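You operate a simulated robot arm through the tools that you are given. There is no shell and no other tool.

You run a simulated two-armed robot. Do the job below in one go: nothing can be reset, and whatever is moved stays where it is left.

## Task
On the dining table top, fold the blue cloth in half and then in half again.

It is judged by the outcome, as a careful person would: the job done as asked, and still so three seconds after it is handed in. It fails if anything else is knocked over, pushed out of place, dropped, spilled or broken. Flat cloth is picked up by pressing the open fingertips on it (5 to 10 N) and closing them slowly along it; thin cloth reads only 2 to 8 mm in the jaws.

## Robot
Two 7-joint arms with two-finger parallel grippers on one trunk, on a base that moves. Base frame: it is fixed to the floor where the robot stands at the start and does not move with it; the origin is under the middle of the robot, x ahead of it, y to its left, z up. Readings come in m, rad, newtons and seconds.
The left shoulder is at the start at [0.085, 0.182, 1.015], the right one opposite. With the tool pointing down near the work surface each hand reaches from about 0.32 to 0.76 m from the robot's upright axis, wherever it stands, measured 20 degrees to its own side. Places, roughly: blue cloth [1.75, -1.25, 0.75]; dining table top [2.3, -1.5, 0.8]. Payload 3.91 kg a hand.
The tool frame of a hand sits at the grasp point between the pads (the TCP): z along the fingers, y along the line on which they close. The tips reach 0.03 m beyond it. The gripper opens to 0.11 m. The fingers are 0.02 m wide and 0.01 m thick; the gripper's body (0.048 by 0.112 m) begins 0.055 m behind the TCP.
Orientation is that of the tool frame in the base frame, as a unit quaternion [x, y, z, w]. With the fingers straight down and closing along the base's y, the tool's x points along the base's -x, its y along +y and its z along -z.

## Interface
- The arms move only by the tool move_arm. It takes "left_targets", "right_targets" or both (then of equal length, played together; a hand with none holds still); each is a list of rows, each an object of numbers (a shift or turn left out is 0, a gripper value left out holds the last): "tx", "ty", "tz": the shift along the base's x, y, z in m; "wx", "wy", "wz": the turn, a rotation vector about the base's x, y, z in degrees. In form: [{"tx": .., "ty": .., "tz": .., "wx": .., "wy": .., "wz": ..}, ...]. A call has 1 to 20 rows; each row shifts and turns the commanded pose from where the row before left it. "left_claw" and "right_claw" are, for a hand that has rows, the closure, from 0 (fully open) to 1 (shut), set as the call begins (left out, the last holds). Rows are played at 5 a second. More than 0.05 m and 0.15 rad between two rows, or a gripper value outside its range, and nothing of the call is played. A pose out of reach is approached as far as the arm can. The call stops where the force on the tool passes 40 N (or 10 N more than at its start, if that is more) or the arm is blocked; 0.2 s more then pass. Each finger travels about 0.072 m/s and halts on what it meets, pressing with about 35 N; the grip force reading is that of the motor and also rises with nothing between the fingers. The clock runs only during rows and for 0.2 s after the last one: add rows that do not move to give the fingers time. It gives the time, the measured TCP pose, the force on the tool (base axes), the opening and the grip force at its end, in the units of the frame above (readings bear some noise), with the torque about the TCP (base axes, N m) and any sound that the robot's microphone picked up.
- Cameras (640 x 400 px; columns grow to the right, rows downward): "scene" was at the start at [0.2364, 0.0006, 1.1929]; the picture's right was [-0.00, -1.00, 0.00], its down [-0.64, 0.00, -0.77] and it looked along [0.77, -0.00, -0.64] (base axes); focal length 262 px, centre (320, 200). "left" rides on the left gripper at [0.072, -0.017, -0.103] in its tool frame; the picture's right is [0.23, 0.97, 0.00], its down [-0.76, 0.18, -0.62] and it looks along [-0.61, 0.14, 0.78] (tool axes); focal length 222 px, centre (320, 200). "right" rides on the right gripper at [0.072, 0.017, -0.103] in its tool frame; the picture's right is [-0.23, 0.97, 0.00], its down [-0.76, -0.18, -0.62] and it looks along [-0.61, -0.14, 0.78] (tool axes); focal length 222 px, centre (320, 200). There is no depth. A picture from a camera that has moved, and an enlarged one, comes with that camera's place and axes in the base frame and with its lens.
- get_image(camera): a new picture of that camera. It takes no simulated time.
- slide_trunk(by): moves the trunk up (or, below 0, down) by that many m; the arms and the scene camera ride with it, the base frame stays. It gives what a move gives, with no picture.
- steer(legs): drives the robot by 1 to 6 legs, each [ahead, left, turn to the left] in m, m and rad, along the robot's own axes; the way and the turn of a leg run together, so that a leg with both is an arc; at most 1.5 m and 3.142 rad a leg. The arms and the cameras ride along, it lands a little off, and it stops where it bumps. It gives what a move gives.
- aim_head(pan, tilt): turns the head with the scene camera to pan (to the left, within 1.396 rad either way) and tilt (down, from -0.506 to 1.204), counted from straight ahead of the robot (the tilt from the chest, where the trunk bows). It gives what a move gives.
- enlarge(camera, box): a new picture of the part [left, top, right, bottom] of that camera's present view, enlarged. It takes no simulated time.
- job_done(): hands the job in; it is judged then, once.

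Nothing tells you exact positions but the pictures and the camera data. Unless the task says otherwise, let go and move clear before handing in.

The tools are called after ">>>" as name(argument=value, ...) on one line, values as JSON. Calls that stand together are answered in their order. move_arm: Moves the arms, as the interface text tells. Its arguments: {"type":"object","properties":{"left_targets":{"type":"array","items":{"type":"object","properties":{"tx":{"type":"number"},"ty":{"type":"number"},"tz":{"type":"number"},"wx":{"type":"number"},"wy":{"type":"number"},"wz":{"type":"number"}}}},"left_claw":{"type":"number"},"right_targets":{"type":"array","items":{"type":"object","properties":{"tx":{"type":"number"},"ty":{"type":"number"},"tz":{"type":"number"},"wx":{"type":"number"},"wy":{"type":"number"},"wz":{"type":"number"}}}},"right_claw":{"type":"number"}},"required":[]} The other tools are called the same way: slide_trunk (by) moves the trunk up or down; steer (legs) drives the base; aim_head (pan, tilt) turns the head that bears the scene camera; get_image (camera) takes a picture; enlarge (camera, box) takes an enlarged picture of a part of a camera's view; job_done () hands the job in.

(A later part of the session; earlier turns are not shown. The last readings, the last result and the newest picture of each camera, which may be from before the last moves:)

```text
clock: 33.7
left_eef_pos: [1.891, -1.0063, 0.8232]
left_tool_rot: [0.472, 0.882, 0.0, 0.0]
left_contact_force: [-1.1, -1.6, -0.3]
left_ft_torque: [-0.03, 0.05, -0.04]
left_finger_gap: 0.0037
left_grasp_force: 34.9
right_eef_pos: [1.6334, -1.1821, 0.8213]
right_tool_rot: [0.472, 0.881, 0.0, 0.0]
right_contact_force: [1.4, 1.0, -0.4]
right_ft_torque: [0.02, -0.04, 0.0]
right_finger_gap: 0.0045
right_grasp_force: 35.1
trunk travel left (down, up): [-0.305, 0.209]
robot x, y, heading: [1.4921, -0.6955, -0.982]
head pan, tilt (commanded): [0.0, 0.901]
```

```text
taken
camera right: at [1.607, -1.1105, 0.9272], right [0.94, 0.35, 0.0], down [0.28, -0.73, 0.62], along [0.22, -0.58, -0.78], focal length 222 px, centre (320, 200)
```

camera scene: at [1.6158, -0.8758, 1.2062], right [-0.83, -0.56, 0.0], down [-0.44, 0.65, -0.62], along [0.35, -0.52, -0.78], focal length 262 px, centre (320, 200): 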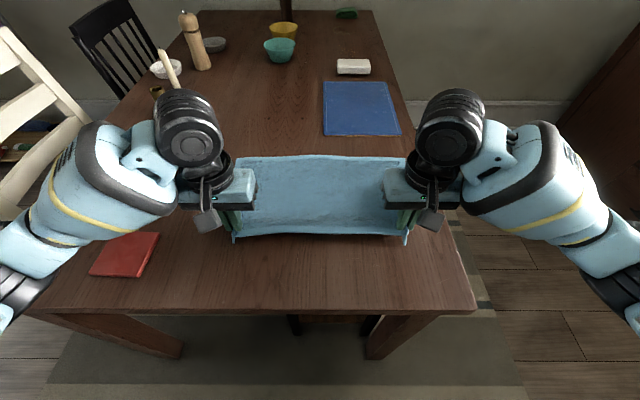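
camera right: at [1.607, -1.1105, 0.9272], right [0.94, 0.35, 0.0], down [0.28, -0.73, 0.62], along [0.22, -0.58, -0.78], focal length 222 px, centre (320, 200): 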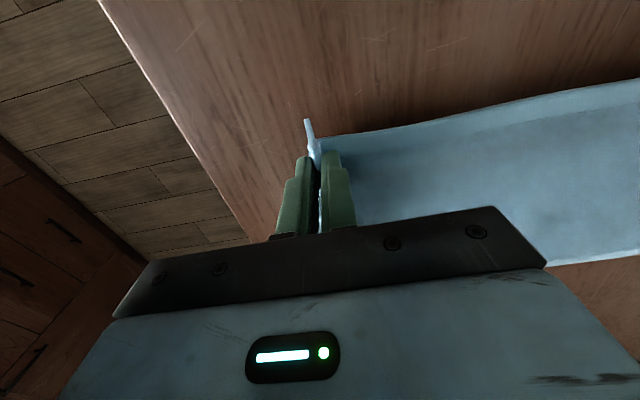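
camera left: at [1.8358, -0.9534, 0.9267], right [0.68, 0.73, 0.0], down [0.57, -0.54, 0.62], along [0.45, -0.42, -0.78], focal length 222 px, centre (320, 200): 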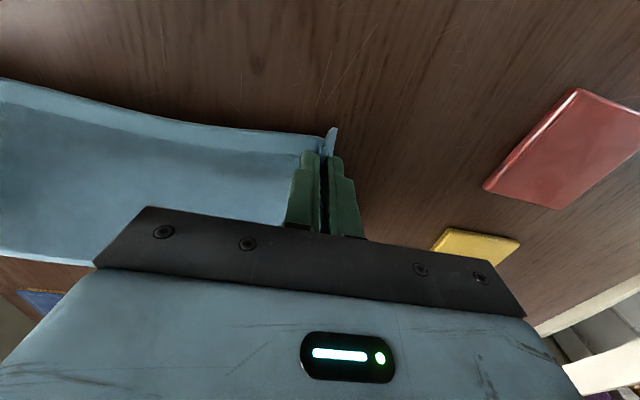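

Both corners are held and lifting together. Now I'll swing the near edge forward in an arc over the cloth's midline (about 0.594 m ahead), tilting the fingers forward gradually.

>>> move_arm(left_targets=[{"tx": 0.005, "ty": -0.0075, "tz": 0.012}, {"tx": 0.005, "ty": -0.0075, "tz": 0.011}, {"tx": 0.005, "ty": -0.0075, "tz": 0.011, "wx": -1.663, "wy": -1.112}, {"tx": 0.0055, "ty": -0.0082, "tz": 0.0099, "wx": -1.663, "wy": -1.112}, {"tx": 0.0058, "ty": -0.0086, "tz": 0.0089, "wx": -2.494, "wy": -1.668}, {"tx": 0.0064, "ty": -0.0096, "tz": 0.0067, "wx": -2.494, "wy": -1.668}, {"tx": 0.0069, "ty": -0.0104, "tz": 0.0047, "wx": -2.494, "wy": -1.668}, {"tx": 0.0074, "ty": -0.0111, "tz": 0.0026, "wx": -2.494, "wy": -1.668}, {"tx": 0.0075, "ty": -0.0112, "tz": 0.0006, "wx": -2.494, "wy": -1.668}, {"tx": 0.0076, "ty": -0.0113, "tz": -0.0006, "wx": -2.494, "wy": -1.668}], right_targets=[{"tx": 0.005, "ty": -0.0075, "tz": 0.012}, {"tx": 0.005, "ty": -0.0075, "tz": 0.011}, {"tx": 0.005, "ty": -0.0075, "tz": 0.011, "wx": -1.663, "wy": -1.112}, {"tx": 0.0055, "ty": -0.0082, "tz": 0.0099, "wx": -1.663, "wy": -1.112}, {"tx": 0.0058, "ty": -0.0086, "tz": 0.0089, "wx": -2.494, "wy": -1.668}, {"tx": 0.0064, "ty": -0.0096, "tz": 0.0067, "wx": -2.494, "wy": -1.668}, {"tx": 0.0069, "ty": -0.0104, "tz": 0.0047, "wx": -2.494, "wy": -1.668}, {"tx": 0.0074, "ty": -0.0111, "tz": 0.0026, "wx": -2.494, "wy": -1.668}, {"tx": 0.0075, "ty": -0.0112, "tz": 0.0006, "wx": -2.494, "wy": -1.668}, {"tx": 0.0076, "ty": -0.0113, "tz": -0.0006, "wx": -2.494, "wy": -1.668}])

>>> get_image(camera="scene")

>>> get_image(camera="left")

>>> get_image(camera="right")

```text
clock: 35.9
left_eef_pos: [1.9521, -1.0966, 0.8902]
left_tool_rot: [0.463, 0.866, -0.09, 0.168]
left_contact_force: [-1.2, -1.3, -0.1]
left_ft_torque: [-0.03, 0.04, -0.04]
left_finger_gap: 0.0034
left_grasp_force: 35.4
right_eef_pos: [1.6963, -1.2739, 0.8897]
right_tool_rot: [0.463, 0.865, -0.091, 0.169]
right_contact_force: [1.3, 1.6, 0.0]
right_ft_torque: [0.01, -0.04, 0.03]
right_finger_gap: 0.0045
right_grasp_force: 35.6
trunk travel left (down, up): [-0.305, 0.209]
robot x, y, heading: [1.4965, -0.6932, -0.983]
head pan, tilt (commanded): [0.0, 0.901]
```

```text
taken
camera scene: at [1.6159, -0.876, 1.2062], right [-0.83, -0.56, 0.0], down [-0.44, 0.65, -0.62], along [0.34, -0.52, -0.78], focal length 262 px, centre (320, 200)
```

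scene: 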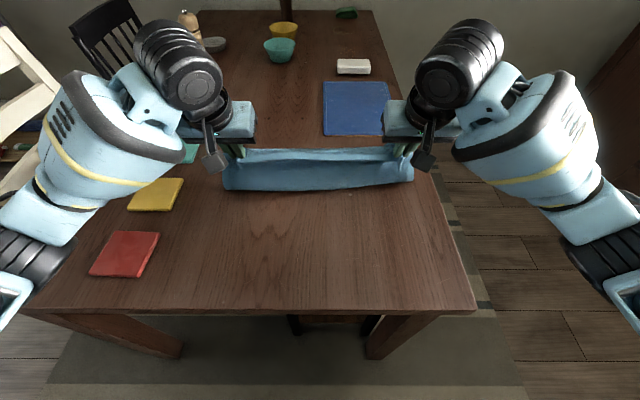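

```text
taken
camera left: at [1.8791, -1.0173, 0.9588], right [0.69, 0.72, -0.08], down [0.41, -0.29, 0.86], along [0.59, -0.63, -0.5], focal length 222 px, centre (320, 200)
```

left: 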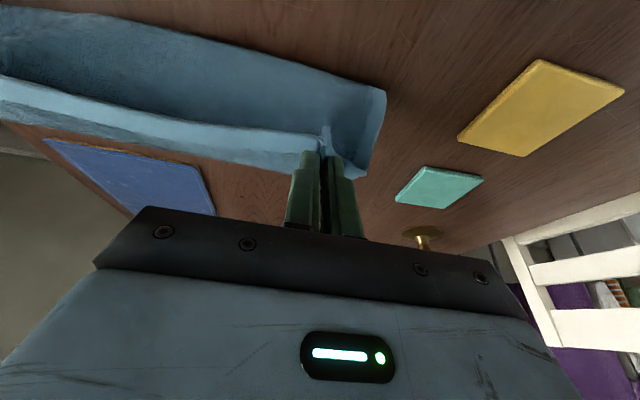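

```text
taken
camera right: at [1.651, -1.1757, 0.9598], right [0.93, 0.37, 0.09], down [0.11, -0.49, 0.86], along [0.36, -0.79, -0.5], focal length 222 px, centre (320, 200)
```

right: 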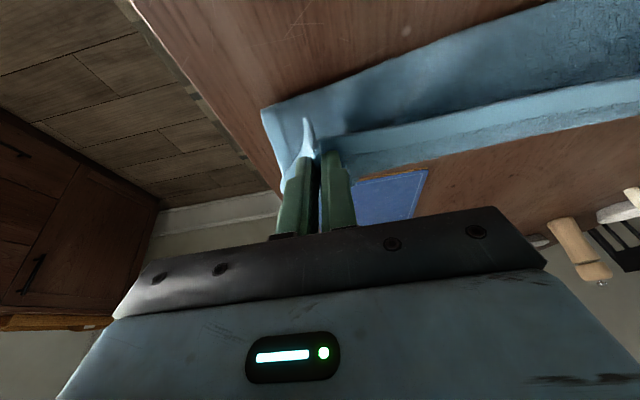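

The fold is forming: the near edge is over the middle, and the crease sits at about the midline. I'll continue the arc forward and down to bring the edge onto the far edge.

>>> move_arm(left_targets=[{"tx": 0.0075, "ty": -0.0112, "tz": -0.0036, "wx": -2.494, "wy": -1.668}, {"tx": 0.0076, "ty": -0.0113, "tz": -0.0057, "wx": -2.494, "wy": -1.668}, {"tx": 0.0076, "ty": -0.0113, "tz": -0.0088, "wx": -2.494, "wy": -1.668}, {"tx": 0.0073, "ty": -0.011, "tz": -0.0105, "wx": -1.663, "wy": -1.112}, {"tx": 0.0062, "ty": -0.0092, "tz": -0.0126, "wx": -1.663, "wy": -1.112}, {"tx": 0.0061, "ty": -0.0091, "tz": -0.013}, {"tx": 0.005, "ty": -0.0075, "tz": -0.015}], right_targets=[{"tx": 0.0075, "ty": -0.0112, "tz": -0.0036, "wx": -2.494, "wy": -1.668}, {"tx": 0.0076, "ty": -0.0113, "tz": -0.0057, "wx": -2.494, "wy": -1.668}, {"tx": 0.0076, "ty": -0.0113, "tz": -0.0088, "wx": -2.494, "wy": -1.668}, {"tx": 0.0073, "ty": -0.011, "tz": -0.0105, "wx": -1.663, "wy": -1.112}, {"tx": 0.0062, "ty": -0.0092, "tz": -0.0126, "wx": -1.663, "wy": -1.112}, {"tx": 0.0061, "ty": -0.0091, "tz": -0.013}, {"tx": 0.005, "ty": -0.0075, "tz": -0.015}])

>>> get_image(camera="scene")

>>> get_image(camera="left")

>>> get_image(camera="right")

```text
clock: 37.5
left_eef_pos: [2.0011, -1.1693, 0.8183]
left_tool_rot: [0.451, 0.841, -0.142, 0.265]
left_contact_force: [-1.5, -1.2, 0.2]
left_ft_torque: [-0.03, 0.01, -0.06]
left_finger_gap: 0.0035
left_grasp_force: 34.9
right_eef_pos: [1.7445, -1.3432, 0.8208]
right_tool_rot: [0.45, 0.841, -0.142, 0.266]
right_contact_force: [1.3, 0.5, -0.2]
right_ft_torque: [0.06, -0.02, 0.03]
right_finger_gap: 0.0045
right_grasp_force: 35.0
trunk travel left (down, up): [-0.305, 0.209]
robot x, y, heading: [1.4941, -0.6973, -0.979]
head pan, tilt (commanded): [0.0, 0.901]
```

```text
taken
camera scene: at [1.616, -0.8761, 1.2062], right [-0.83, -0.56, 0.0], down [-0.44, 0.65, -0.62], along [0.34, -0.52, -0.78], focal length 262 px, centre (320, 200)
```

scene: 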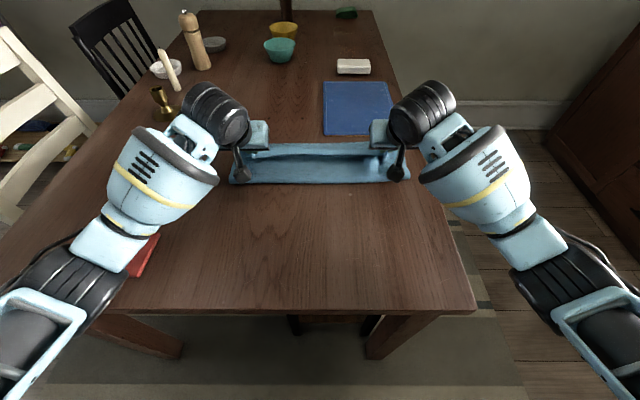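

```text
taken
camera left: at [1.9206, -1.0786, 0.862], right [0.71, 0.7, -0.13], down [0.3, -0.12, 0.95], along [0.64, -0.71, -0.29], focal length 222 px, centre (320, 200)
```

left: 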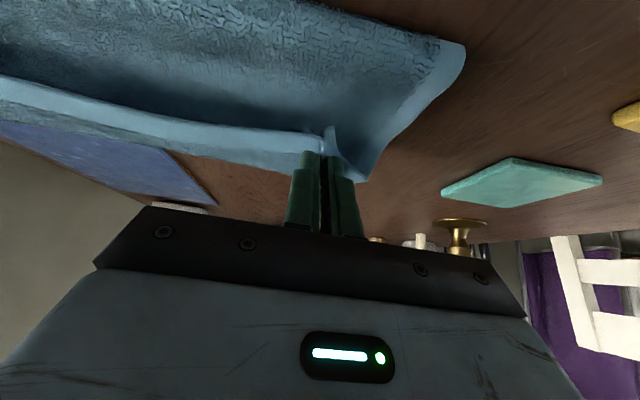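

```text
taken
camera right: at [1.692, -1.2353, 0.8647], right [0.91, 0.39, 0.13], down [0.0, -0.32, 0.95], along [0.41, -0.86, -0.29], focal length 222 px, centre (320, 200)
```

right: 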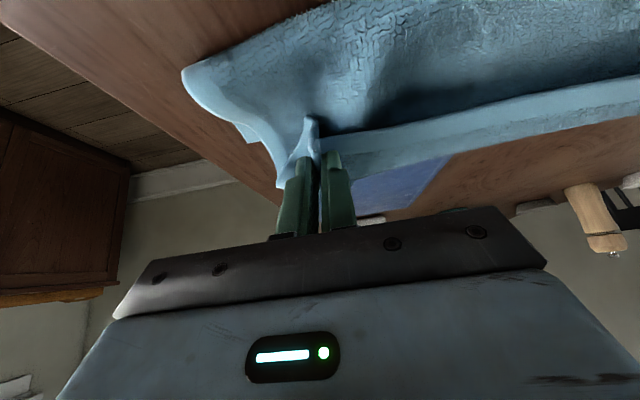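

The edge is now just short of the far edge, with its hem facing outward. I'll go the last few centimetres forward and down to lay it on.

>>> move_arm(left_targets=[{"tx": 0.0039, "ty": -0.0058, "tz": -0.012}, {"tx": 0.0039, "ty": -0.0058, "tz": -0.01}, {"tx": 0.0033, "ty": -0.005, "tz": -0.008}, {}], right_targets=[{"tx": 0.0039, "ty": -0.0058, "tz": -0.013}, {"tx": 0.0039, "ty": -0.0058, "tz": -0.011}, {"tx": 0.0033, "ty": -0.005, "tz": -0.008}, {}])

>>> get_image(camera="scene")

>>> get_image(camera="left")

>>> get_image(camera="right")

```text
clock: 38.5
left_eef_pos: [2.01, -1.1847, 0.7908]
left_tool_rot: [0.45, 0.84, -0.143, 0.266]
left_contact_force: [-1.2, -0.2, 3.8]
left_ft_torque: [0.01, 0.02, -0.06]
left_finger_gap: 0.0036
left_grasp_force: 35.0
right_eef_pos: [1.7542, -1.3595, 0.7907]
right_tool_rot: [0.449, 0.84, -0.143, 0.268]
right_contact_force: [0.6, 1.7, 9.8]
right_ft_torque: [0.01, 0.01, 0.02]
right_finger_gap: 0.0043
right_grasp_force: 34.9
trunk travel left (down, up): [-0.305, 0.209]
robot x, y, heading: [1.4935, -0.6909, -0.982]
head pan, tilt (commanded): [0.0, 0.901]
```

```text
taken
camera scene: at [1.6151, -0.8746, 1.2066], right [-0.83, -0.56, 0.0], down [-0.43, 0.65, -0.62], along [0.35, -0.52, -0.78], focal length 262 px, centre (320, 200)
```

scene: 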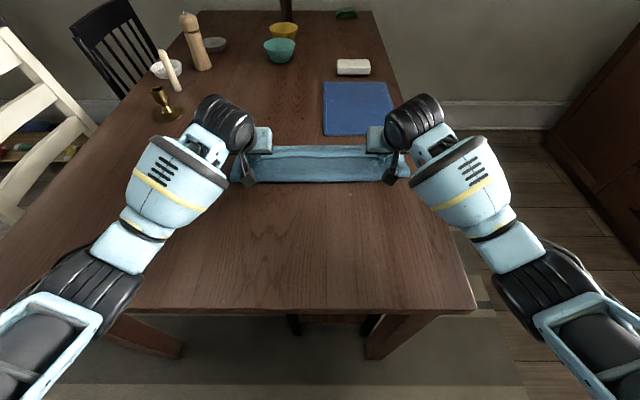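

```text
taken
camera left: at [1.9299, -1.0941, 0.8342], right [0.71, 0.7, -0.13], down [0.29, -0.12, 0.95], along [0.64, -0.71, -0.29], focal length 222 px, centre (320, 200)
```

left: 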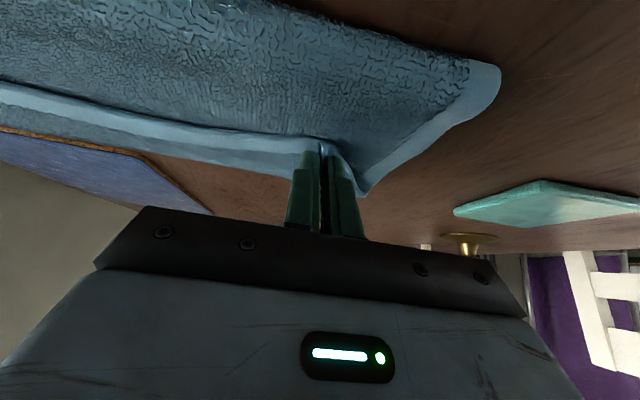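

```text
taken
camera right: at [1.7027, -1.2515, 0.8346], right [0.91, 0.39, 0.13], down [0.0, -0.32, 0.95], along [0.41, -0.87, -0.29], focal length 222 px, centre (320, 200)
```

right: 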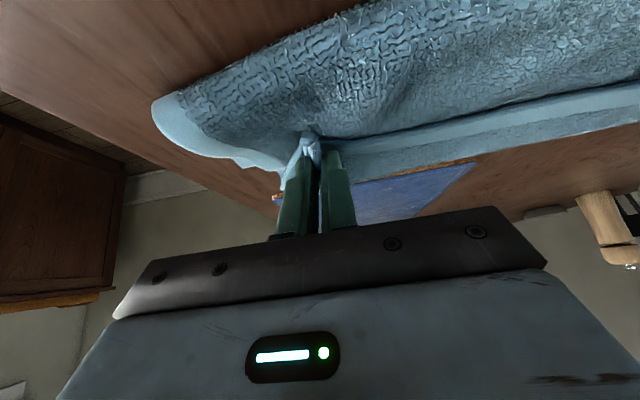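

The folded edge is down on the far edge region (contact 4–10 N). Let me zoom in to check alignment of the two edges before letting go.

>>> enlarge(camera="left", box=[0, 40, 400, 240])

>>> enlarge(camera="scene", box=[200, 100, 440, 220])

```text
1.60 times, centred on (200, 140) of left
camera zoom: at [1.9299, -1.0941, 0.8342], right [0.71, 0.7, -0.13], down [0.29, -0.12, 0.95], along [0.64, -0.71, -0.29], focal length 355 px, centre (512, 296)
```

zoom: 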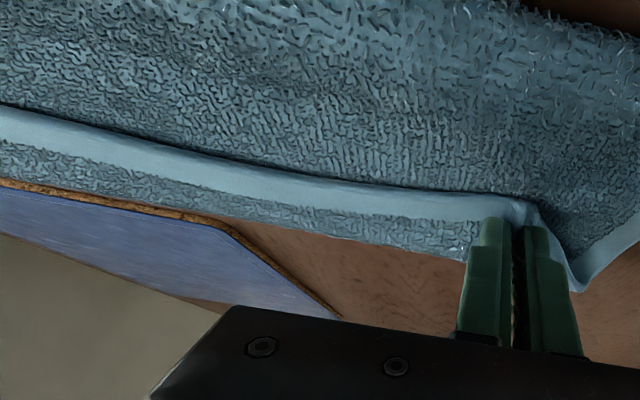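

```text
2.67 times, centred on (320, 160) of scene
camera zoom: at [1.6151, -0.8746, 1.2066], right [-0.83, -0.56, 0.0], down [-0.43, 0.65, -0.62], along [0.35, -0.52, -0.78], focal length 697 px, centre (320, 307)
```

zoom: 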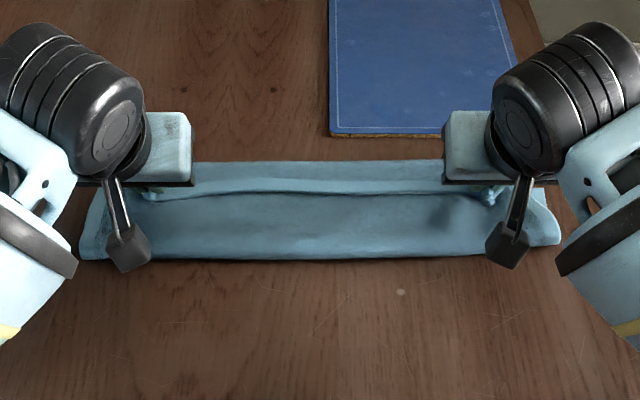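

The zoom shows the held hem (about 2.5–3 cm) is turned back on top, so the crease has crept too far forward (about 0.63 m instead of 0.595). I'll lift slightly and ease the edge back about 4 cm so that, once the hem is flipped out, it meets the far edge.

>>> move_arm(left_targets=[{"tz": 0.01}, {"tx": -0.0044, "ty": 0.0067, "tz": 0.004}, {"tx": -0.0056, "ty": 0.0083}, {"tx": -0.0056, "ty": 0.0083}, {"tx": -0.0056, "ty": 0.0083, "tz": -0.004}, {"tz": -0.006}, {}], right_targets=[{"tz": 0.01}, {"tx": -0.0044, "ty": 0.0067, "tz": 0.004}, {"tx": -0.0056, "ty": 0.0083}, {"tx": -0.0056, "ty": 0.0083}, {"tx": -0.0056, "ty": 0.0083, "tz": -0.004}, {"tz": -0.006}, {}])

>>> enlarge(camera="scene", box=[200, 100, 440, 220])

>>> get_image(camera="left")

>>> get_image(camera="right")

```text
clock: 40.1
left_eef_pos: [1.99, -1.1528, 0.7943]
left_tool_rot: [0.45, 0.841, -0.142, 0.266]
left_contact_force: [-1.0, -1.6, 0.4]
left_ft_torque: [0.03, 0.01, -0.05]
left_finger_gap: 0.0035
left_grasp_force: 35.3
right_eef_pos: [1.7333, -1.3275, 0.792]
right_tool_rot: [0.449, 0.841, -0.141, 0.265]
right_contact_force: [2.2, 1.0, 2.8]
right_ft_torque: [0.06, -0.02, 0.04]
right_finger_gap: 0.0044
right_grasp_force: 34.9
trunk travel left (down, up): [-0.305, 0.209]
robot x, y, heading: [1.4952, -0.6927, -0.983]
head pan, tilt (commanded): [0.0, 0.901]
```

```text
2.67 times, centred on (320, 160) of scene
camera zoom: at [1.6157, -0.8757, 1.2063], right [-0.83, -0.56, 0.0], down [-0.44, 0.65, -0.62], along [0.35, -0.52, -0.78], focal length 697 px, centre (320, 307)
```

zoom: 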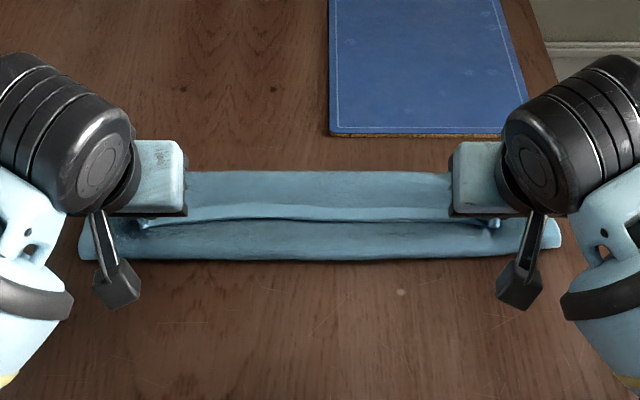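

```text
taken
camera left: at [1.9094, -1.0624, 0.8379], right [0.71, 0.7, -0.13], down [0.3, -0.12, 0.95], along [0.64, -0.71, -0.29], focal length 222 px, centre (320, 200)
```

left: 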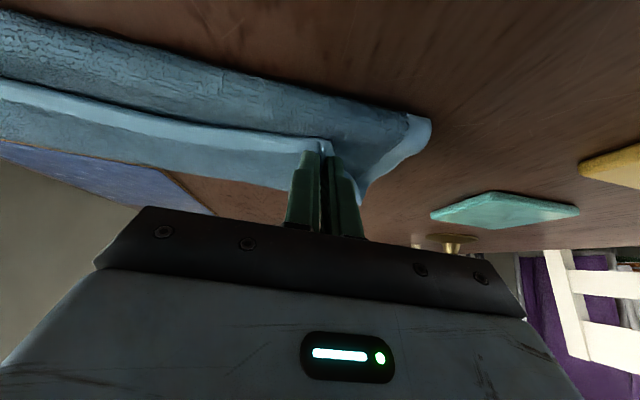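

```text
taken
camera right: at [1.6803, -1.2197, 0.8366], right [0.91, 0.39, 0.13], down [0.0, -0.32, 0.95], along [0.41, -0.86, -0.29], focal length 222 px, centre (320, 200)
```

right: 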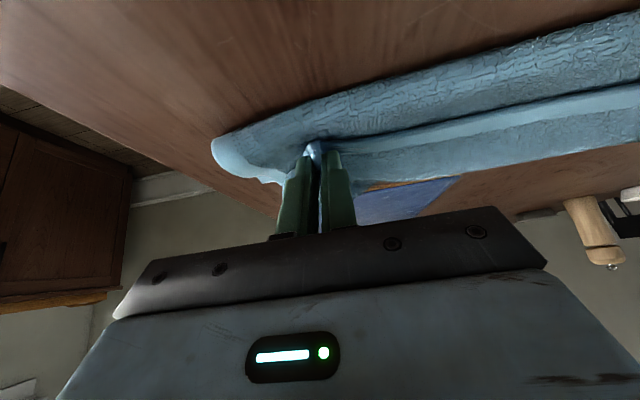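

Pulling back only rolled more hem over, while the crease stayed too far forward. I'll lift the edge back up over the midline to unroll it and let the crease settle back, straightening the fingers, then lay it down again less far forward.

>>> move_arm(left_targets=[{"tx": -0.0036, "ty": 0.0054, "tz": 0.015}, {"tx": -0.0037, "ty": 0.0056, "tz": 0.0158, "wx": 2.494, "wy": 1.668}, {"tx": -0.0046, "ty": 0.0068, "tz": 0.0161, "wx": 3.325, "wy": 2.224}, {"tx": -0.0056, "ty": 0.0084, "tz": 0.0159, "wx": 3.325, "wy": 2.224}, {"tx": -0.0062, "ty": 0.0092, "tz": 0.0138, "wx": 3.325, "wy": 2.224}, {"tx": -0.0067, "ty": 0.01, "tz": 0.0106, "wx": 3.325, "wy": 2.224}, {"tx": -0.0066, "ty": 0.0099, "tz": 0.0075, "wx": 3.325, "wy": 2.224}, {"tx": -0.0072, "ty": 0.0108, "tz": 0.0024, "wx": 3.325, "wy": 2.224}, {"tx": -0.0072, "ty": 0.0107, "tz": -0.0038, "wx": 3.325, "wy": 2.224}, {"tx": -0.0066, "ty": 0.0099, "tz": -0.0079, "wx": 3.325, "wy": 2.224}], right_targets=[{"tx": -0.0036, "ty": 0.0054, "tz": 0.015}, {"tx": -0.0037, "ty": 0.0056, "tz": 0.0158, "wx": 2.494, "wy": 1.668}, {"tx": -0.0046, "ty": 0.0068, "tz": 0.0161, "wx": 3.325, "wy": 2.224}, {"tx": -0.0056, "ty": 0.0084, "tz": 0.0159, "wx": 3.325, "wy": 2.224}, {"tx": -0.0062, "ty": 0.0092, "tz": 0.0138, "wx": 3.325, "wy": 2.224}, {"tx": -0.0067, "ty": 0.01, "tz": 0.0106, "wx": 3.325, "wy": 2.224}, {"tx": -0.0066, "ty": 0.0099, "tz": 0.0075, "wx": 3.325, "wy": 2.224}, {"tx": -0.0072, "ty": 0.0108, "tz": 0.0024, "wx": 3.325, "wy": 2.224}, {"tx": -0.0072, "ty": 0.0107, "tz": -0.0038, "wx": 3.325, "wy": 2.224}, {"tx": -0.0066, "ty": 0.0099, "tz": -0.0079, "wx": 3.325, "wy": 2.224}])

>>> get_image(camera="scene")

>>> get_image(camera="left")

```text
clock: 42.3
left_eef_pos: [1.9313, -1.065, 0.8791]
left_tool_rot: [0.472, 0.882, 0.001, -0.001]
left_contact_force: [-1.3, -1.6, -0.9]
left_ft_torque: [-0.06, 0.06, -0.02]
left_finger_gap: 0.0033
left_grasp_force: 35.1
right_eef_pos: [1.6754, -1.2426, 0.8786]
right_tool_rot: [0.472, 0.882, 0.001, 0.0]
right_contact_force: [2.4, 1.4, 1.0]
right_ft_torque: [0.07, -0.07, 0.0]
right_finger_gap: 0.0045
right_grasp_force: 35.2
trunk travel left (down, up): [-0.305, 0.209]
robot x, y, heading: [1.497, -0.6971, -0.979]
head pan, tilt (commanded): [0.0, 0.901]
```

```text
taken
camera scene: at [1.6158, -0.8759, 1.2062], right [-0.83, -0.56, 0.0], down [-0.44, 0.65, -0.62], along [0.35, -0.52, -0.78], focal length 262 px, centre (320, 200)
```

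scene: 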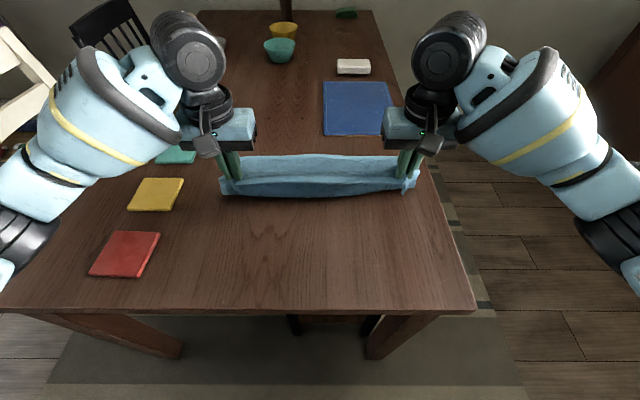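

```text
taken
camera left: at [1.8771, -1.0134, 0.983], right [0.68, 0.73, 0.0], down [0.57, -0.54, 0.62], along [0.45, -0.42, -0.78], focal length 222 px, centre (320, 200)
```

left: 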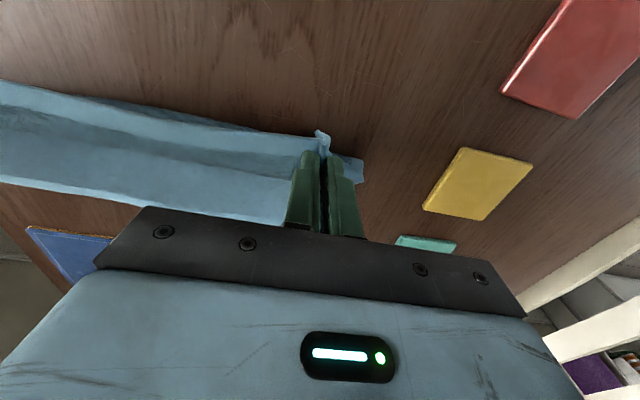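

The crease is back at about the midline, and the cloth's far edge is now near 0.711 m (it slid about 2 cm toward me). I'll swing the edge forward again with fingers straight down and land it less far out.

>>> move_arm(left_targets=[{"tx": 0.008, "ty": -0.012, "tz": 0.004}, {"tx": 0.0083, "ty": -0.0125}, {"tx": 0.0083, "ty": -0.0125, "tz": -0.003}, {"tx": 0.0083, "ty": -0.0125, "tz": -0.007}, {"tx": 0.0078, "ty": -0.0116, "tz": -0.01}, {"tx": 0.0067, "ty": -0.01, "tz": -0.013}, {"tx": 0.0056, "ty": -0.0083, "tz": -0.014}, {"tx": 0.0044, "ty": -0.0067, "tz": -0.014}, {"tx": 0.0028, "ty": -0.0042, "tz": -0.014}, {"tx": 0.0017, "ty": -0.0025, "tz": -0.008}], right_targets=[{"tx": 0.008, "ty": -0.012, "tz": 0.004}, {"tx": 0.0083, "ty": -0.0125}, {"tx": 0.0083, "ty": -0.0125, "tz": -0.003}, {"tx": 0.0083, "ty": -0.0125, "tz": -0.007}, {"tx": 0.0078, "ty": -0.0116, "tz": -0.01}, {"tx": 0.0067, "ty": -0.01, "tz": -0.013}, {"tx": 0.0056, "ty": -0.0083, "tz": -0.014}, {"tx": 0.0044, "ty": -0.0067, "tz": -0.014}, {"tx": 0.0028, "ty": -0.0042, "tz": -0.014}, {"tx": 0.0017, "ty": -0.0025, "tz": -0.008}])

>>> enlarge(camera="scene", box=[180, 90, 460, 240])

>>> get_image(camera="left")

>>> get_image(camera="right")

```text
clock: 44.5
left_eef_pos: [1.9942, -1.1576, 0.8009]
left_tool_rot: [0.472, 0.882, 0.001, 0.0]
left_contact_force: [-1.3, -0.4, 0.9]
left_ft_torque: [-0.03, 0.02, 0.0]
left_finger_gap: 0.0037
left_grasp_force: 35.2
right_eef_pos: [1.737, -1.3346, 0.7983]
right_tool_rot: [0.472, 0.882, 0.0, -0.001]
right_contact_force: [2.1, 0.5, -0.5]
right_ft_torque: [0.01, -0.03, -0.02]
right_finger_gap: 0.0043
right_grasp_force: 34.8
trunk travel left (down, up): [-0.305, 0.209]
robot x, y, heading: [1.4924, -0.6949, -0.985]
head pan, tilt (commanded): [0.0, 0.901]
```

```text
2.29 times, centred on (320, 165) of scene
camera zoom: at [1.6159, -0.8759, 1.2062], right [-0.83, -0.56, 0.0], down [-0.44, 0.65, -0.62], along [0.34, -0.52, -0.78], focal length 598 px, centre (320, 280)
```

zoom: 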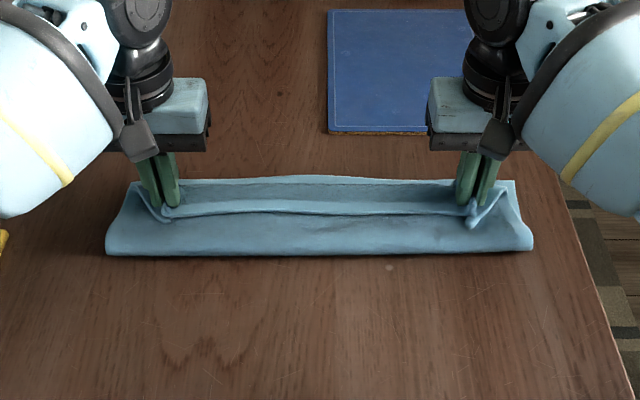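

```text
taken
camera left: at [1.9394, -1.107, 0.9037], right [0.68, 0.73, 0.0], down [0.57, -0.54, 0.62], along [0.46, -0.42, -0.78], focal length 222 px, centre (320, 200)
```

left: 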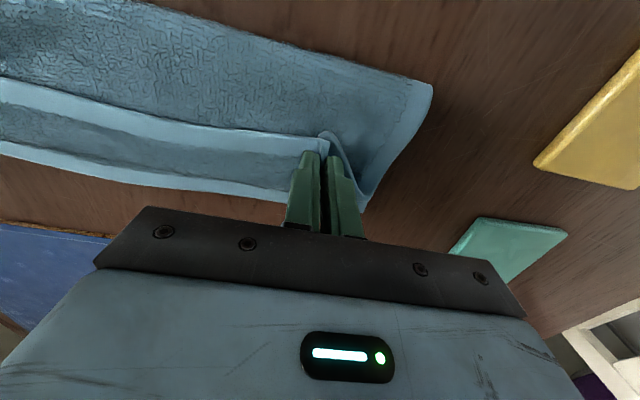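

```text
taken
camera right: at [1.7111, -1.2647, 0.9039], right [0.94, 0.35, 0.0], down [0.27, -0.73, 0.62], along [0.22, -0.58, -0.78], focal length 222 px, centre (320, 200)
```

right: 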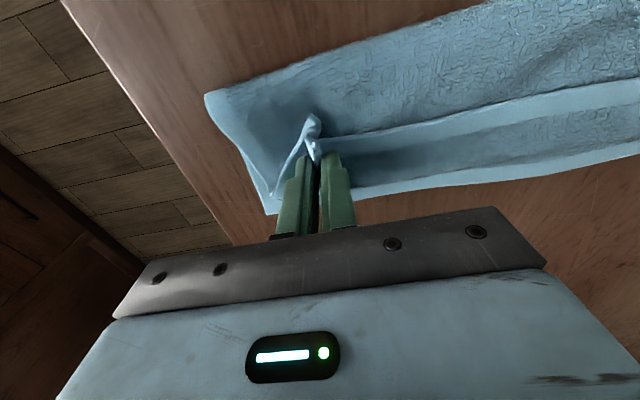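

Now the picture looks better: the lower far edge's light hem is visible beyond the held edge. Let me zoom in to see how the held hem lies.

>>> enlarge(camera="left", box=[60, 40, 440, 240])

>>> enlarge(camera="scene", box=[215, 150, 335, 210])

>>> enlarge(camera="scene", box=[310, 150, 430, 210])

```text
1.68 times, centred on (250, 140) of left
camera zoom: at [1.9394, -1.107, 0.9037], right [0.68, 0.73, 0.0], down [0.57, -0.54, 0.62], along [0.46, -0.42, -0.78], focal length 374 px, centre (438, 301)
```

zoom: 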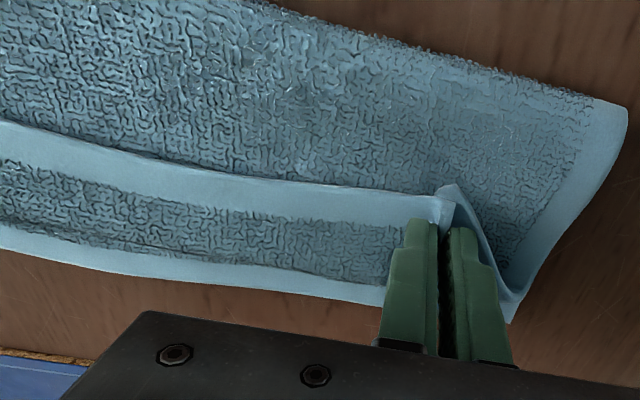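

```text
5.33 times, centred on (275, 180) of scene
camera zoom: at [1.6159, -0.8759, 1.2062], right [-0.83, -0.56, 0.0], down [-0.44, 0.65, -0.62], along [0.34, -0.52, -0.78], focal length 1395 px, centre (560, 307)
```

zoom: 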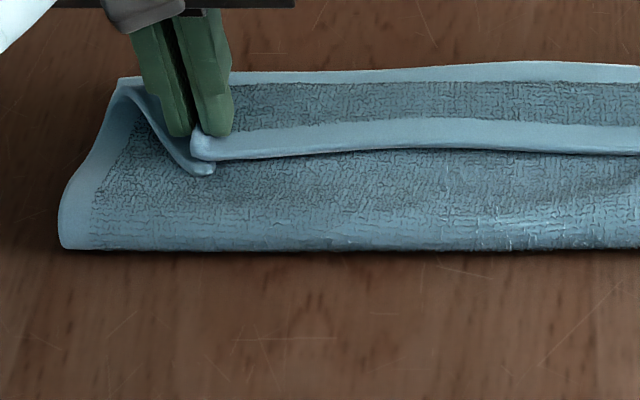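

```text
5.33 times, centred on (370, 180) of scene
camera zoom: at [1.6159, -0.8759, 1.2062], right [-0.83, -0.56, 0.0], down [-0.44, 0.65, -0.62], along [0.34, -0.52, -0.78], focal length 1395 px, centre (53, 307)
```

zoom: 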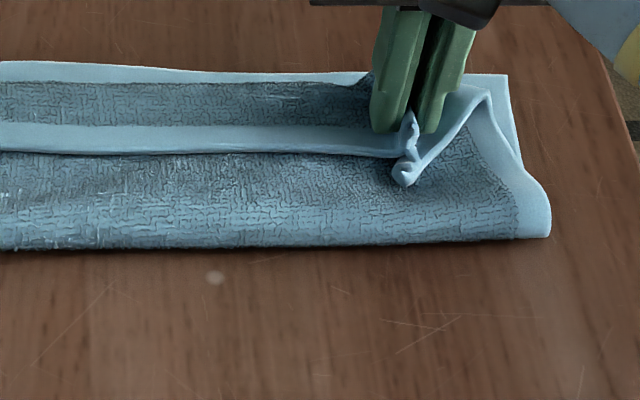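

It's clear now: the held hem (light border) is folded back on top, its raw edge toward me at about 0.65 m, the turn at about 0.70 m and the lower far edge at about 0.725 m. I'll lift and re-lay it about 2 cm nearer so that when the hem is flipped out it meets the far edge.

>>> move_arm(left_targets=[{"tx": -0.0048, "ty": 0.0071, "tz": 0.019}, {"tx": -0.0083, "ty": 0.0125, "tz": 0.02}, {"tx": -0.0111, "ty": 0.0166, "tz": 0.015}, {"tx": -0.0139, "ty": 0.0208, "tz": 0.005}, {"tx": -0.0111, "ty": 0.0166, "tz": -0.005}, {"tx": 0.0083, "ty": -0.0125, "tz": 0.003}, {"tx": 0.0083, "ty": -0.0125, "tz": -0.003}, {"tx": 0.0083, "ty": -0.0125, "tz": -0.01}, {"tx": 0.0067, "ty": -0.01, "tz": -0.015}, {"tx": 0.0044, "ty": -0.0067, "tz": -0.015}, {"tx": 0.0028, "ty": -0.0042, "tz": -0.015}, {"tz": -0.003}], right_targets=[{"tx": -0.0048, "ty": 0.0071, "tz": 0.019}, {"tx": -0.0083, "ty": 0.0125, "tz": 0.02}, {"tx": -0.0111, "ty": 0.0166, "tz": 0.015}, {"tx": -0.0139, "ty": 0.0208, "tz": 0.005}, {"tx": -0.0111, "ty": 0.0166, "tz": -0.005}, {"tx": 0.0083, "ty": -0.0125, "tz": 0.003}, {"tx": 0.0083, "ty": -0.0125, "tz": -0.003}, {"tx": 0.0083, "ty": -0.0125, "tz": -0.01}, {"tx": 0.0067, "ty": -0.01, "tz": -0.015}, {"tx": 0.0044, "ty": -0.0067, "tz": -0.015}, {"tx": 0.0028, "ty": -0.0042, "tz": -0.015}, {"tz": -0.001}])

>>> enlarge(camera="scene", box=[200, 130, 440, 250])

```text
clock: 47.1
left_eef_pos: [1.984, -1.1439, 0.7959]
left_tool_rot: [0.472, 0.882, 0.0, 0.0]
left_contact_force: [-2.8, -1.4, 1.2]
left_ft_torque: [-0.06, 0.02, 0.0]
left_finger_gap: 0.0036
left_grasp_force: 34.4
right_eef_pos: [1.7272, -1.3193, 0.7963]
right_tool_rot: [0.472, 0.882, 0.002, 0.0]
right_contact_force: [1.5, 1.1, 0.2]
right_ft_torque: [0.05, -0.07, 0.0]
right_finger_gap: 0.0044
right_grasp_force: 35.1
trunk travel left (down, up): [-0.305, 0.209]
robot x, y, heading: [1.4946, -0.6967, -0.981]
head pan, tilt (commanded): [0.0, 0.901]
```

```text
2.67 times, centred on (320, 190) of scene
camera zoom: at [1.6157, -0.8756, 1.2063], right [-0.83, -0.56, 0.0], down [-0.44, 0.65, -0.62], along [0.35, -0.52, -0.78], focal length 697 px, centre (320, 227)
```

zoom: 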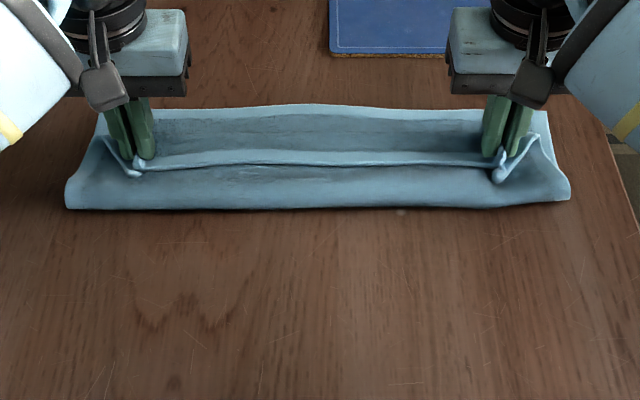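

The crease now sits at about 0.595 m and the far edge at about 0.725 m, as wanted. I'll release both pinches gently, opening only slightly, then lift clear.

>>> move_arm(left_targets=[{}, {}], right_targets=[{}, {}], left_claw=0.85, right_claw=0.85)

>>> move_arm(left_targets=[{}, {}], right_targets=[{}, {}], left_claw=0.7, right_claw=0.7)

>>> move_arm(left_targets=[{"tz": 0.015}, {"tz": 0.02}, {"tz": 0.03}, {"tz": 0.03}], right_targets=[{"tz": 0.015}, {"tz": 0.02}, {"tz": 0.03}, {"tz": 0.03}])

>>> enlarge(camera="scene", box=[200, 130, 440, 250])

>>> get_image(camera="left")

>>> get_image(camera="right")

```text
clock: 47.7
left_eef_pos: [1.9837, -1.1437, 0.7964]
left_tool_rot: [0.472, 0.882, 0.001, 0.0]
left_contact_force: [-0.5, 0.5, 0.5]
left_ft_torque: [-0.02, 0.0, 0.0]
left_finger_gap: 0.0167
left_grasp_force: 0.0
right_eef_pos: [1.7269, -1.3201, 0.7959]
right_tool_rot: [0.472, 0.882, 0.0, -0.001]
right_contact_force: [0.3, 0.1, -0.1]
right_ft_torque: [-0.02, 0.0, 0.01]
right_finger_gap: 0.0165
right_grasp_force: 0.2
trunk travel left (down, up): [-0.305, 0.209]
robot x, y, heading: [1.4955, -0.6952, -0.984]
head pan, tilt (commanded): [0.0, 0.901]
```

```text
clock: 48.3
left_eef_pos: [1.9836, -1.1436, 0.7955]
left_tool_rot: [0.471, 0.882, 0.0, -0.001]
left_contact_force: [0.2, 0.1, 0.9]
left_ft_torque: [0.01, 0.02, -0.02]
left_finger_gap: 0.0328
left_grasp_force: 0.1
right_eef_pos: [1.7261, -1.32, 0.7954]
right_tool_rot: [0.472, 0.882, 0.001, 0.001]
right_contact_force: [-0.5, 0.0, -0.3]
right_ft_torque: [0.0, 0.0, 0.0]
right_finger_gap: 0.0329
right_grasp_force: 0.1
trunk travel left (down, up): [-0.305, 0.209]
robot x, y, heading: [1.4978, -0.6945, -0.981]
head pan, tilt (commanded): [0.0, 0.901]
```

```text
clock: 49.3
left_eef_pos: [1.9829, -1.1425, 0.8941]
left_tool_rot: [0.471, 0.882, 0.001, 0.0]
left_contact_force: [0.4, -0.2, 1.4]
left_ft_torque: [0.02, -0.04, -0.01]
left_finger_gap: 0.0329
left_grasp_force: 0.1
right_eef_pos: [1.7262, -1.3185, 0.8913]
right_tool_rot: [0.472, 0.882, 0.001, 0.0]
right_contact_force: [0.6, 0.7, -0.2]
right_ft_torque: [-0.01, 0.01, 0.02]
right_finger_gap: 0.0328
right_grasp_force: 0.2
trunk travel left (down, up): [-0.305, 0.209]
robot x, y, heading: [1.4939, -0.6867, -0.98]
head pan, tilt (commanded): [0.0, 0.901]
```

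```text
2.67 times, centred on (320, 190) of scene
camera zoom: at [1.6154, -0.8755, 1.2063], right [-0.83, -0.56, 0.0], down [-0.44, 0.65, -0.62], along [0.35, -0.52, -0.78], focal length 697 px, centre (320, 227)
```

zoom: 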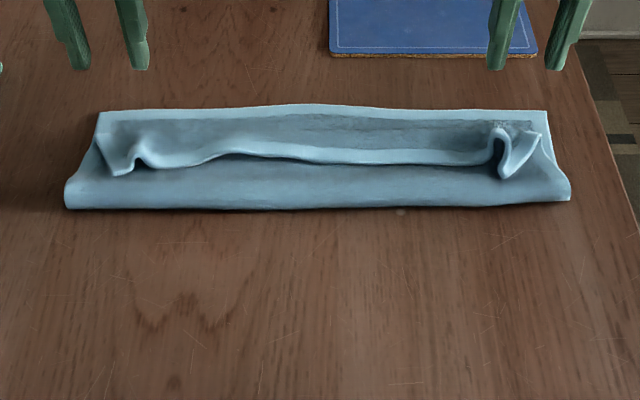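

```text
taken
camera left: at [1.9288, -1.0905, 0.998], right [0.68, 0.73, 0.0], down [0.57, -0.54, 0.62], along [0.46, -0.42, -0.78], focal length 222 px, centre (320, 200)
```

left: 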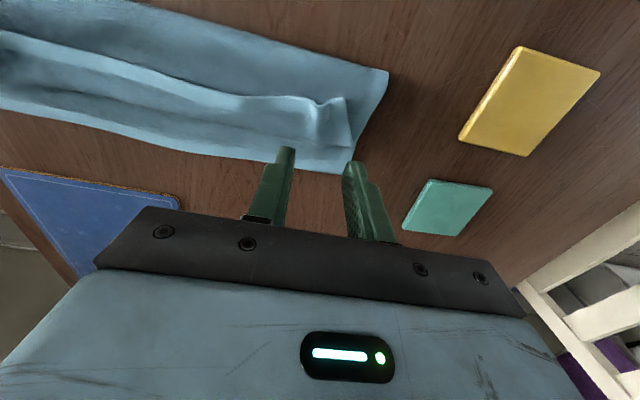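

```text
taken
camera right: at [1.6992, -1.2499, 0.996], right [0.94, 0.35, 0.0], down [0.27, -0.73, 0.62], along [0.22, -0.58, -0.78], focal length 222 px, centre (320, 200)
```

right: 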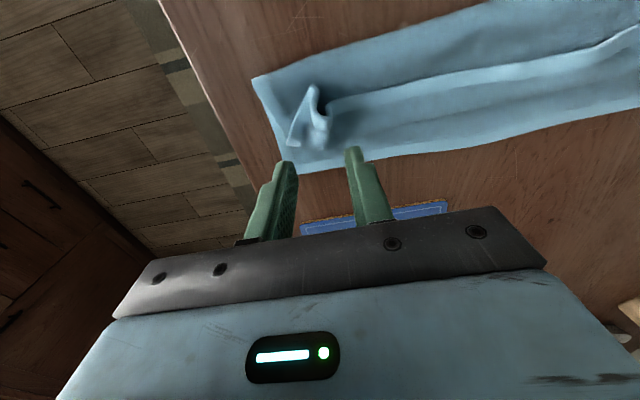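

The hem is standing up on top as expected. I'll open both hands wide and place the four fingertips just on my side of that hem edge (about 0.61 m), ready to sweep it outward.

>>> move_arm(left_targets=[{"tx": -0.0247, "ty": 0.0045}, {"tx": -0.0247, "ty": 0.0046}, {"tz": -0.04}, {"tz": -0.035}], right_targets=[{"tx": 0.004, "ty": 0.0255}, {"tx": 0.004, "ty": 0.0256}, {"tz": -0.04}, {"tz": -0.033}], left_claw=0.0, right_claw=0.0)

>>> enlarge(camera="scene", box=[200, 130, 440, 250])

>>> get_image(camera="left")

>>> get_image(camera="right")

```text
clock: 50.3
left_eef_pos: [1.9345, -1.1336, 0.8149]
left_tool_rot: [0.471, 0.882, 0.001, 0.0]
left_contact_force: [0.6, 0.2, 0.2]
left_ft_torque: [-0.01, -0.03, 0.01]
left_finger_gap: 0.1101
left_grasp_force: 0.0
right_eef_pos: [1.7346, -1.2678, 0.8188]
right_tool_rot: [0.472, 0.881, 0.001, 0.0]
right_contact_force: [0.9, 0.0, -0.9]
right_ft_torque: [0.02, 0.02, 0.02]
right_finger_gap: 0.1102
right_grasp_force: 0.0
trunk travel left (down, up): [-0.305, 0.209]
robot x, y, heading: [1.4948, -0.6907, -0.981]
head pan, tilt (commanded): [0.0, 0.901]
```

```text
2.67 times, centred on (320, 190) of scene
camera zoom: at [1.6158, -0.876, 1.2062], right [-0.83, -0.56, 0.0], down [-0.44, 0.65, -0.62], along [0.34, -0.52, -0.78], focal length 697 px, centre (320, 227)
```

zoom: 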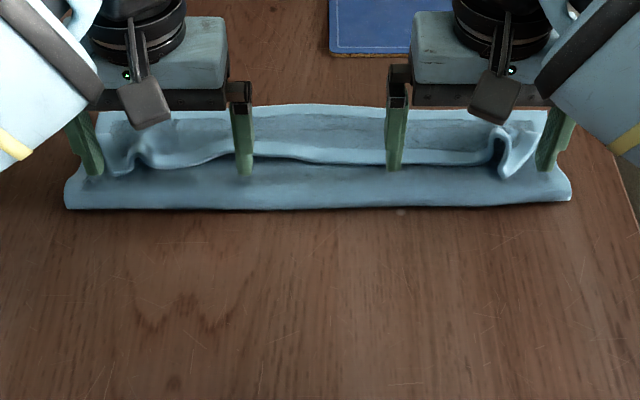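

```text
taken
camera left: at [1.8799, -1.0818, 0.9184], right [0.68, 0.73, 0.0], down [0.57, -0.54, 0.62], along [0.46, -0.42, -0.78], focal length 222 px, centre (320, 200)
```

left: 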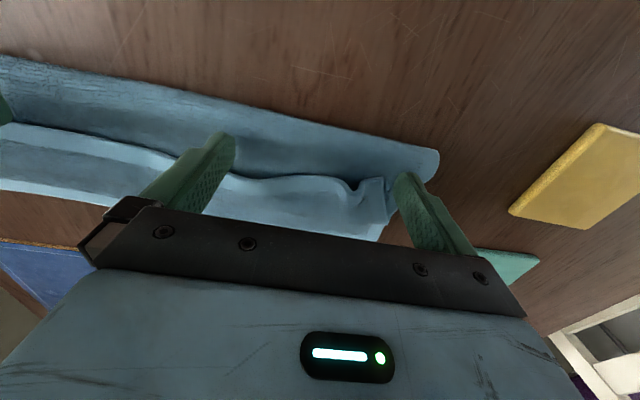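

```text
taken
camera right: at [1.708, -1.1986, 0.9237], right [0.94, 0.35, 0.0], down [0.27, -0.73, 0.62], along [0.22, -0.58, -0.78], focal length 222 px, centre (320, 200)
```

right: 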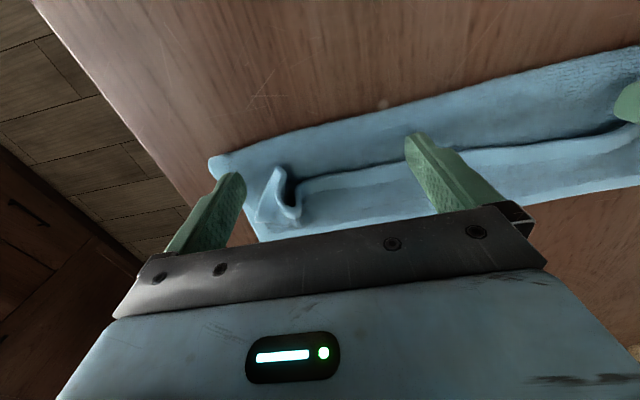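

The pleats sit around ±0.155 m, so I'll shift the hands 2 cm inward so the outer fingers catch them, then lower to just above the second layer.

>>> move_arm(left_targets=[{"tx": -0.0166, "ty": -0.0111}, {"tz": -0.012}, {"tz": -0.01}], right_targets=[{"tx": 0.0166, "ty": 0.0111}, {"tz": -0.014}, {"tz": -0.012}])

>>> enlarge(camera="scene", box=[200, 130, 440, 250])

>>> get_image(camera="left")

>>> get_image(camera="right")

```text
clock: 51.1
left_eef_pos: [1.9184, -1.1457, 0.7934]
left_tool_rot: [0.471, 0.882, 0.001, 0.0]
left_contact_force: [0.0, 0.1, -1.1]
left_ft_torque: [-0.02, -0.02, 0.04]
left_finger_gap: 0.11
left_grasp_force: 0.1
right_eef_pos: [1.7512, -1.2565, 0.7916]
right_tool_rot: [0.471, 0.882, 0.001, 0.0]
right_contact_force: [0.2, 0.6, 0.3]
right_ft_torque: [0.0, -0.01, -0.02]
right_finger_gap: 0.1096
right_grasp_force: 0.0
trunk travel left (down, up): [-0.305, 0.209]
robot x, y, heading: [1.4959, -0.6913, -0.978]
head pan, tilt (commanded): [0.0, 0.901]
```

```text
2.67 times, centred on (320, 190) of scene
camera zoom: at [1.6159, -0.8759, 1.2062], right [-0.83, -0.56, 0.0], down [-0.44, 0.65, -0.62], along [0.34, -0.52, -0.78], focal length 697 px, centre (320, 227)
```

zoom: 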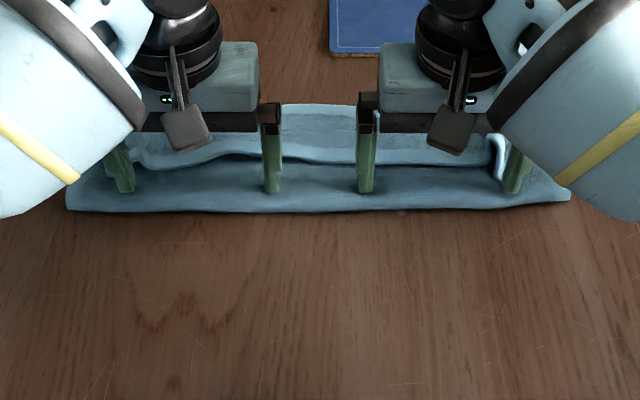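

```text
taken
camera left: at [1.863, -1.0941, 0.897], right [0.68, 0.73, 0.0], down [0.57, -0.54, 0.62], along [0.46, -0.42, -0.78], focal length 222 px, centre (320, 200)
```

left: 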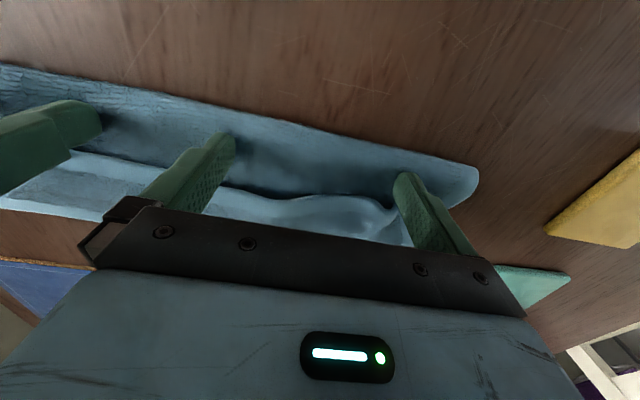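

```text
taken
camera right: at [1.7257, -1.187, 0.8977], right [0.94, 0.35, 0.0], down [0.27, -0.73, 0.62], along [0.22, -0.58, -0.78], focal length 222 px, centre (320, 200)
```

right: 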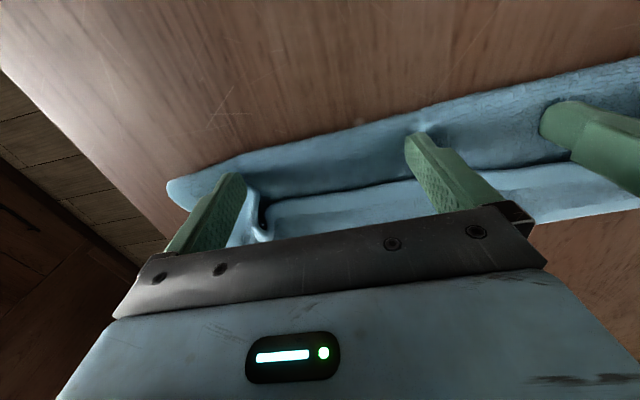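

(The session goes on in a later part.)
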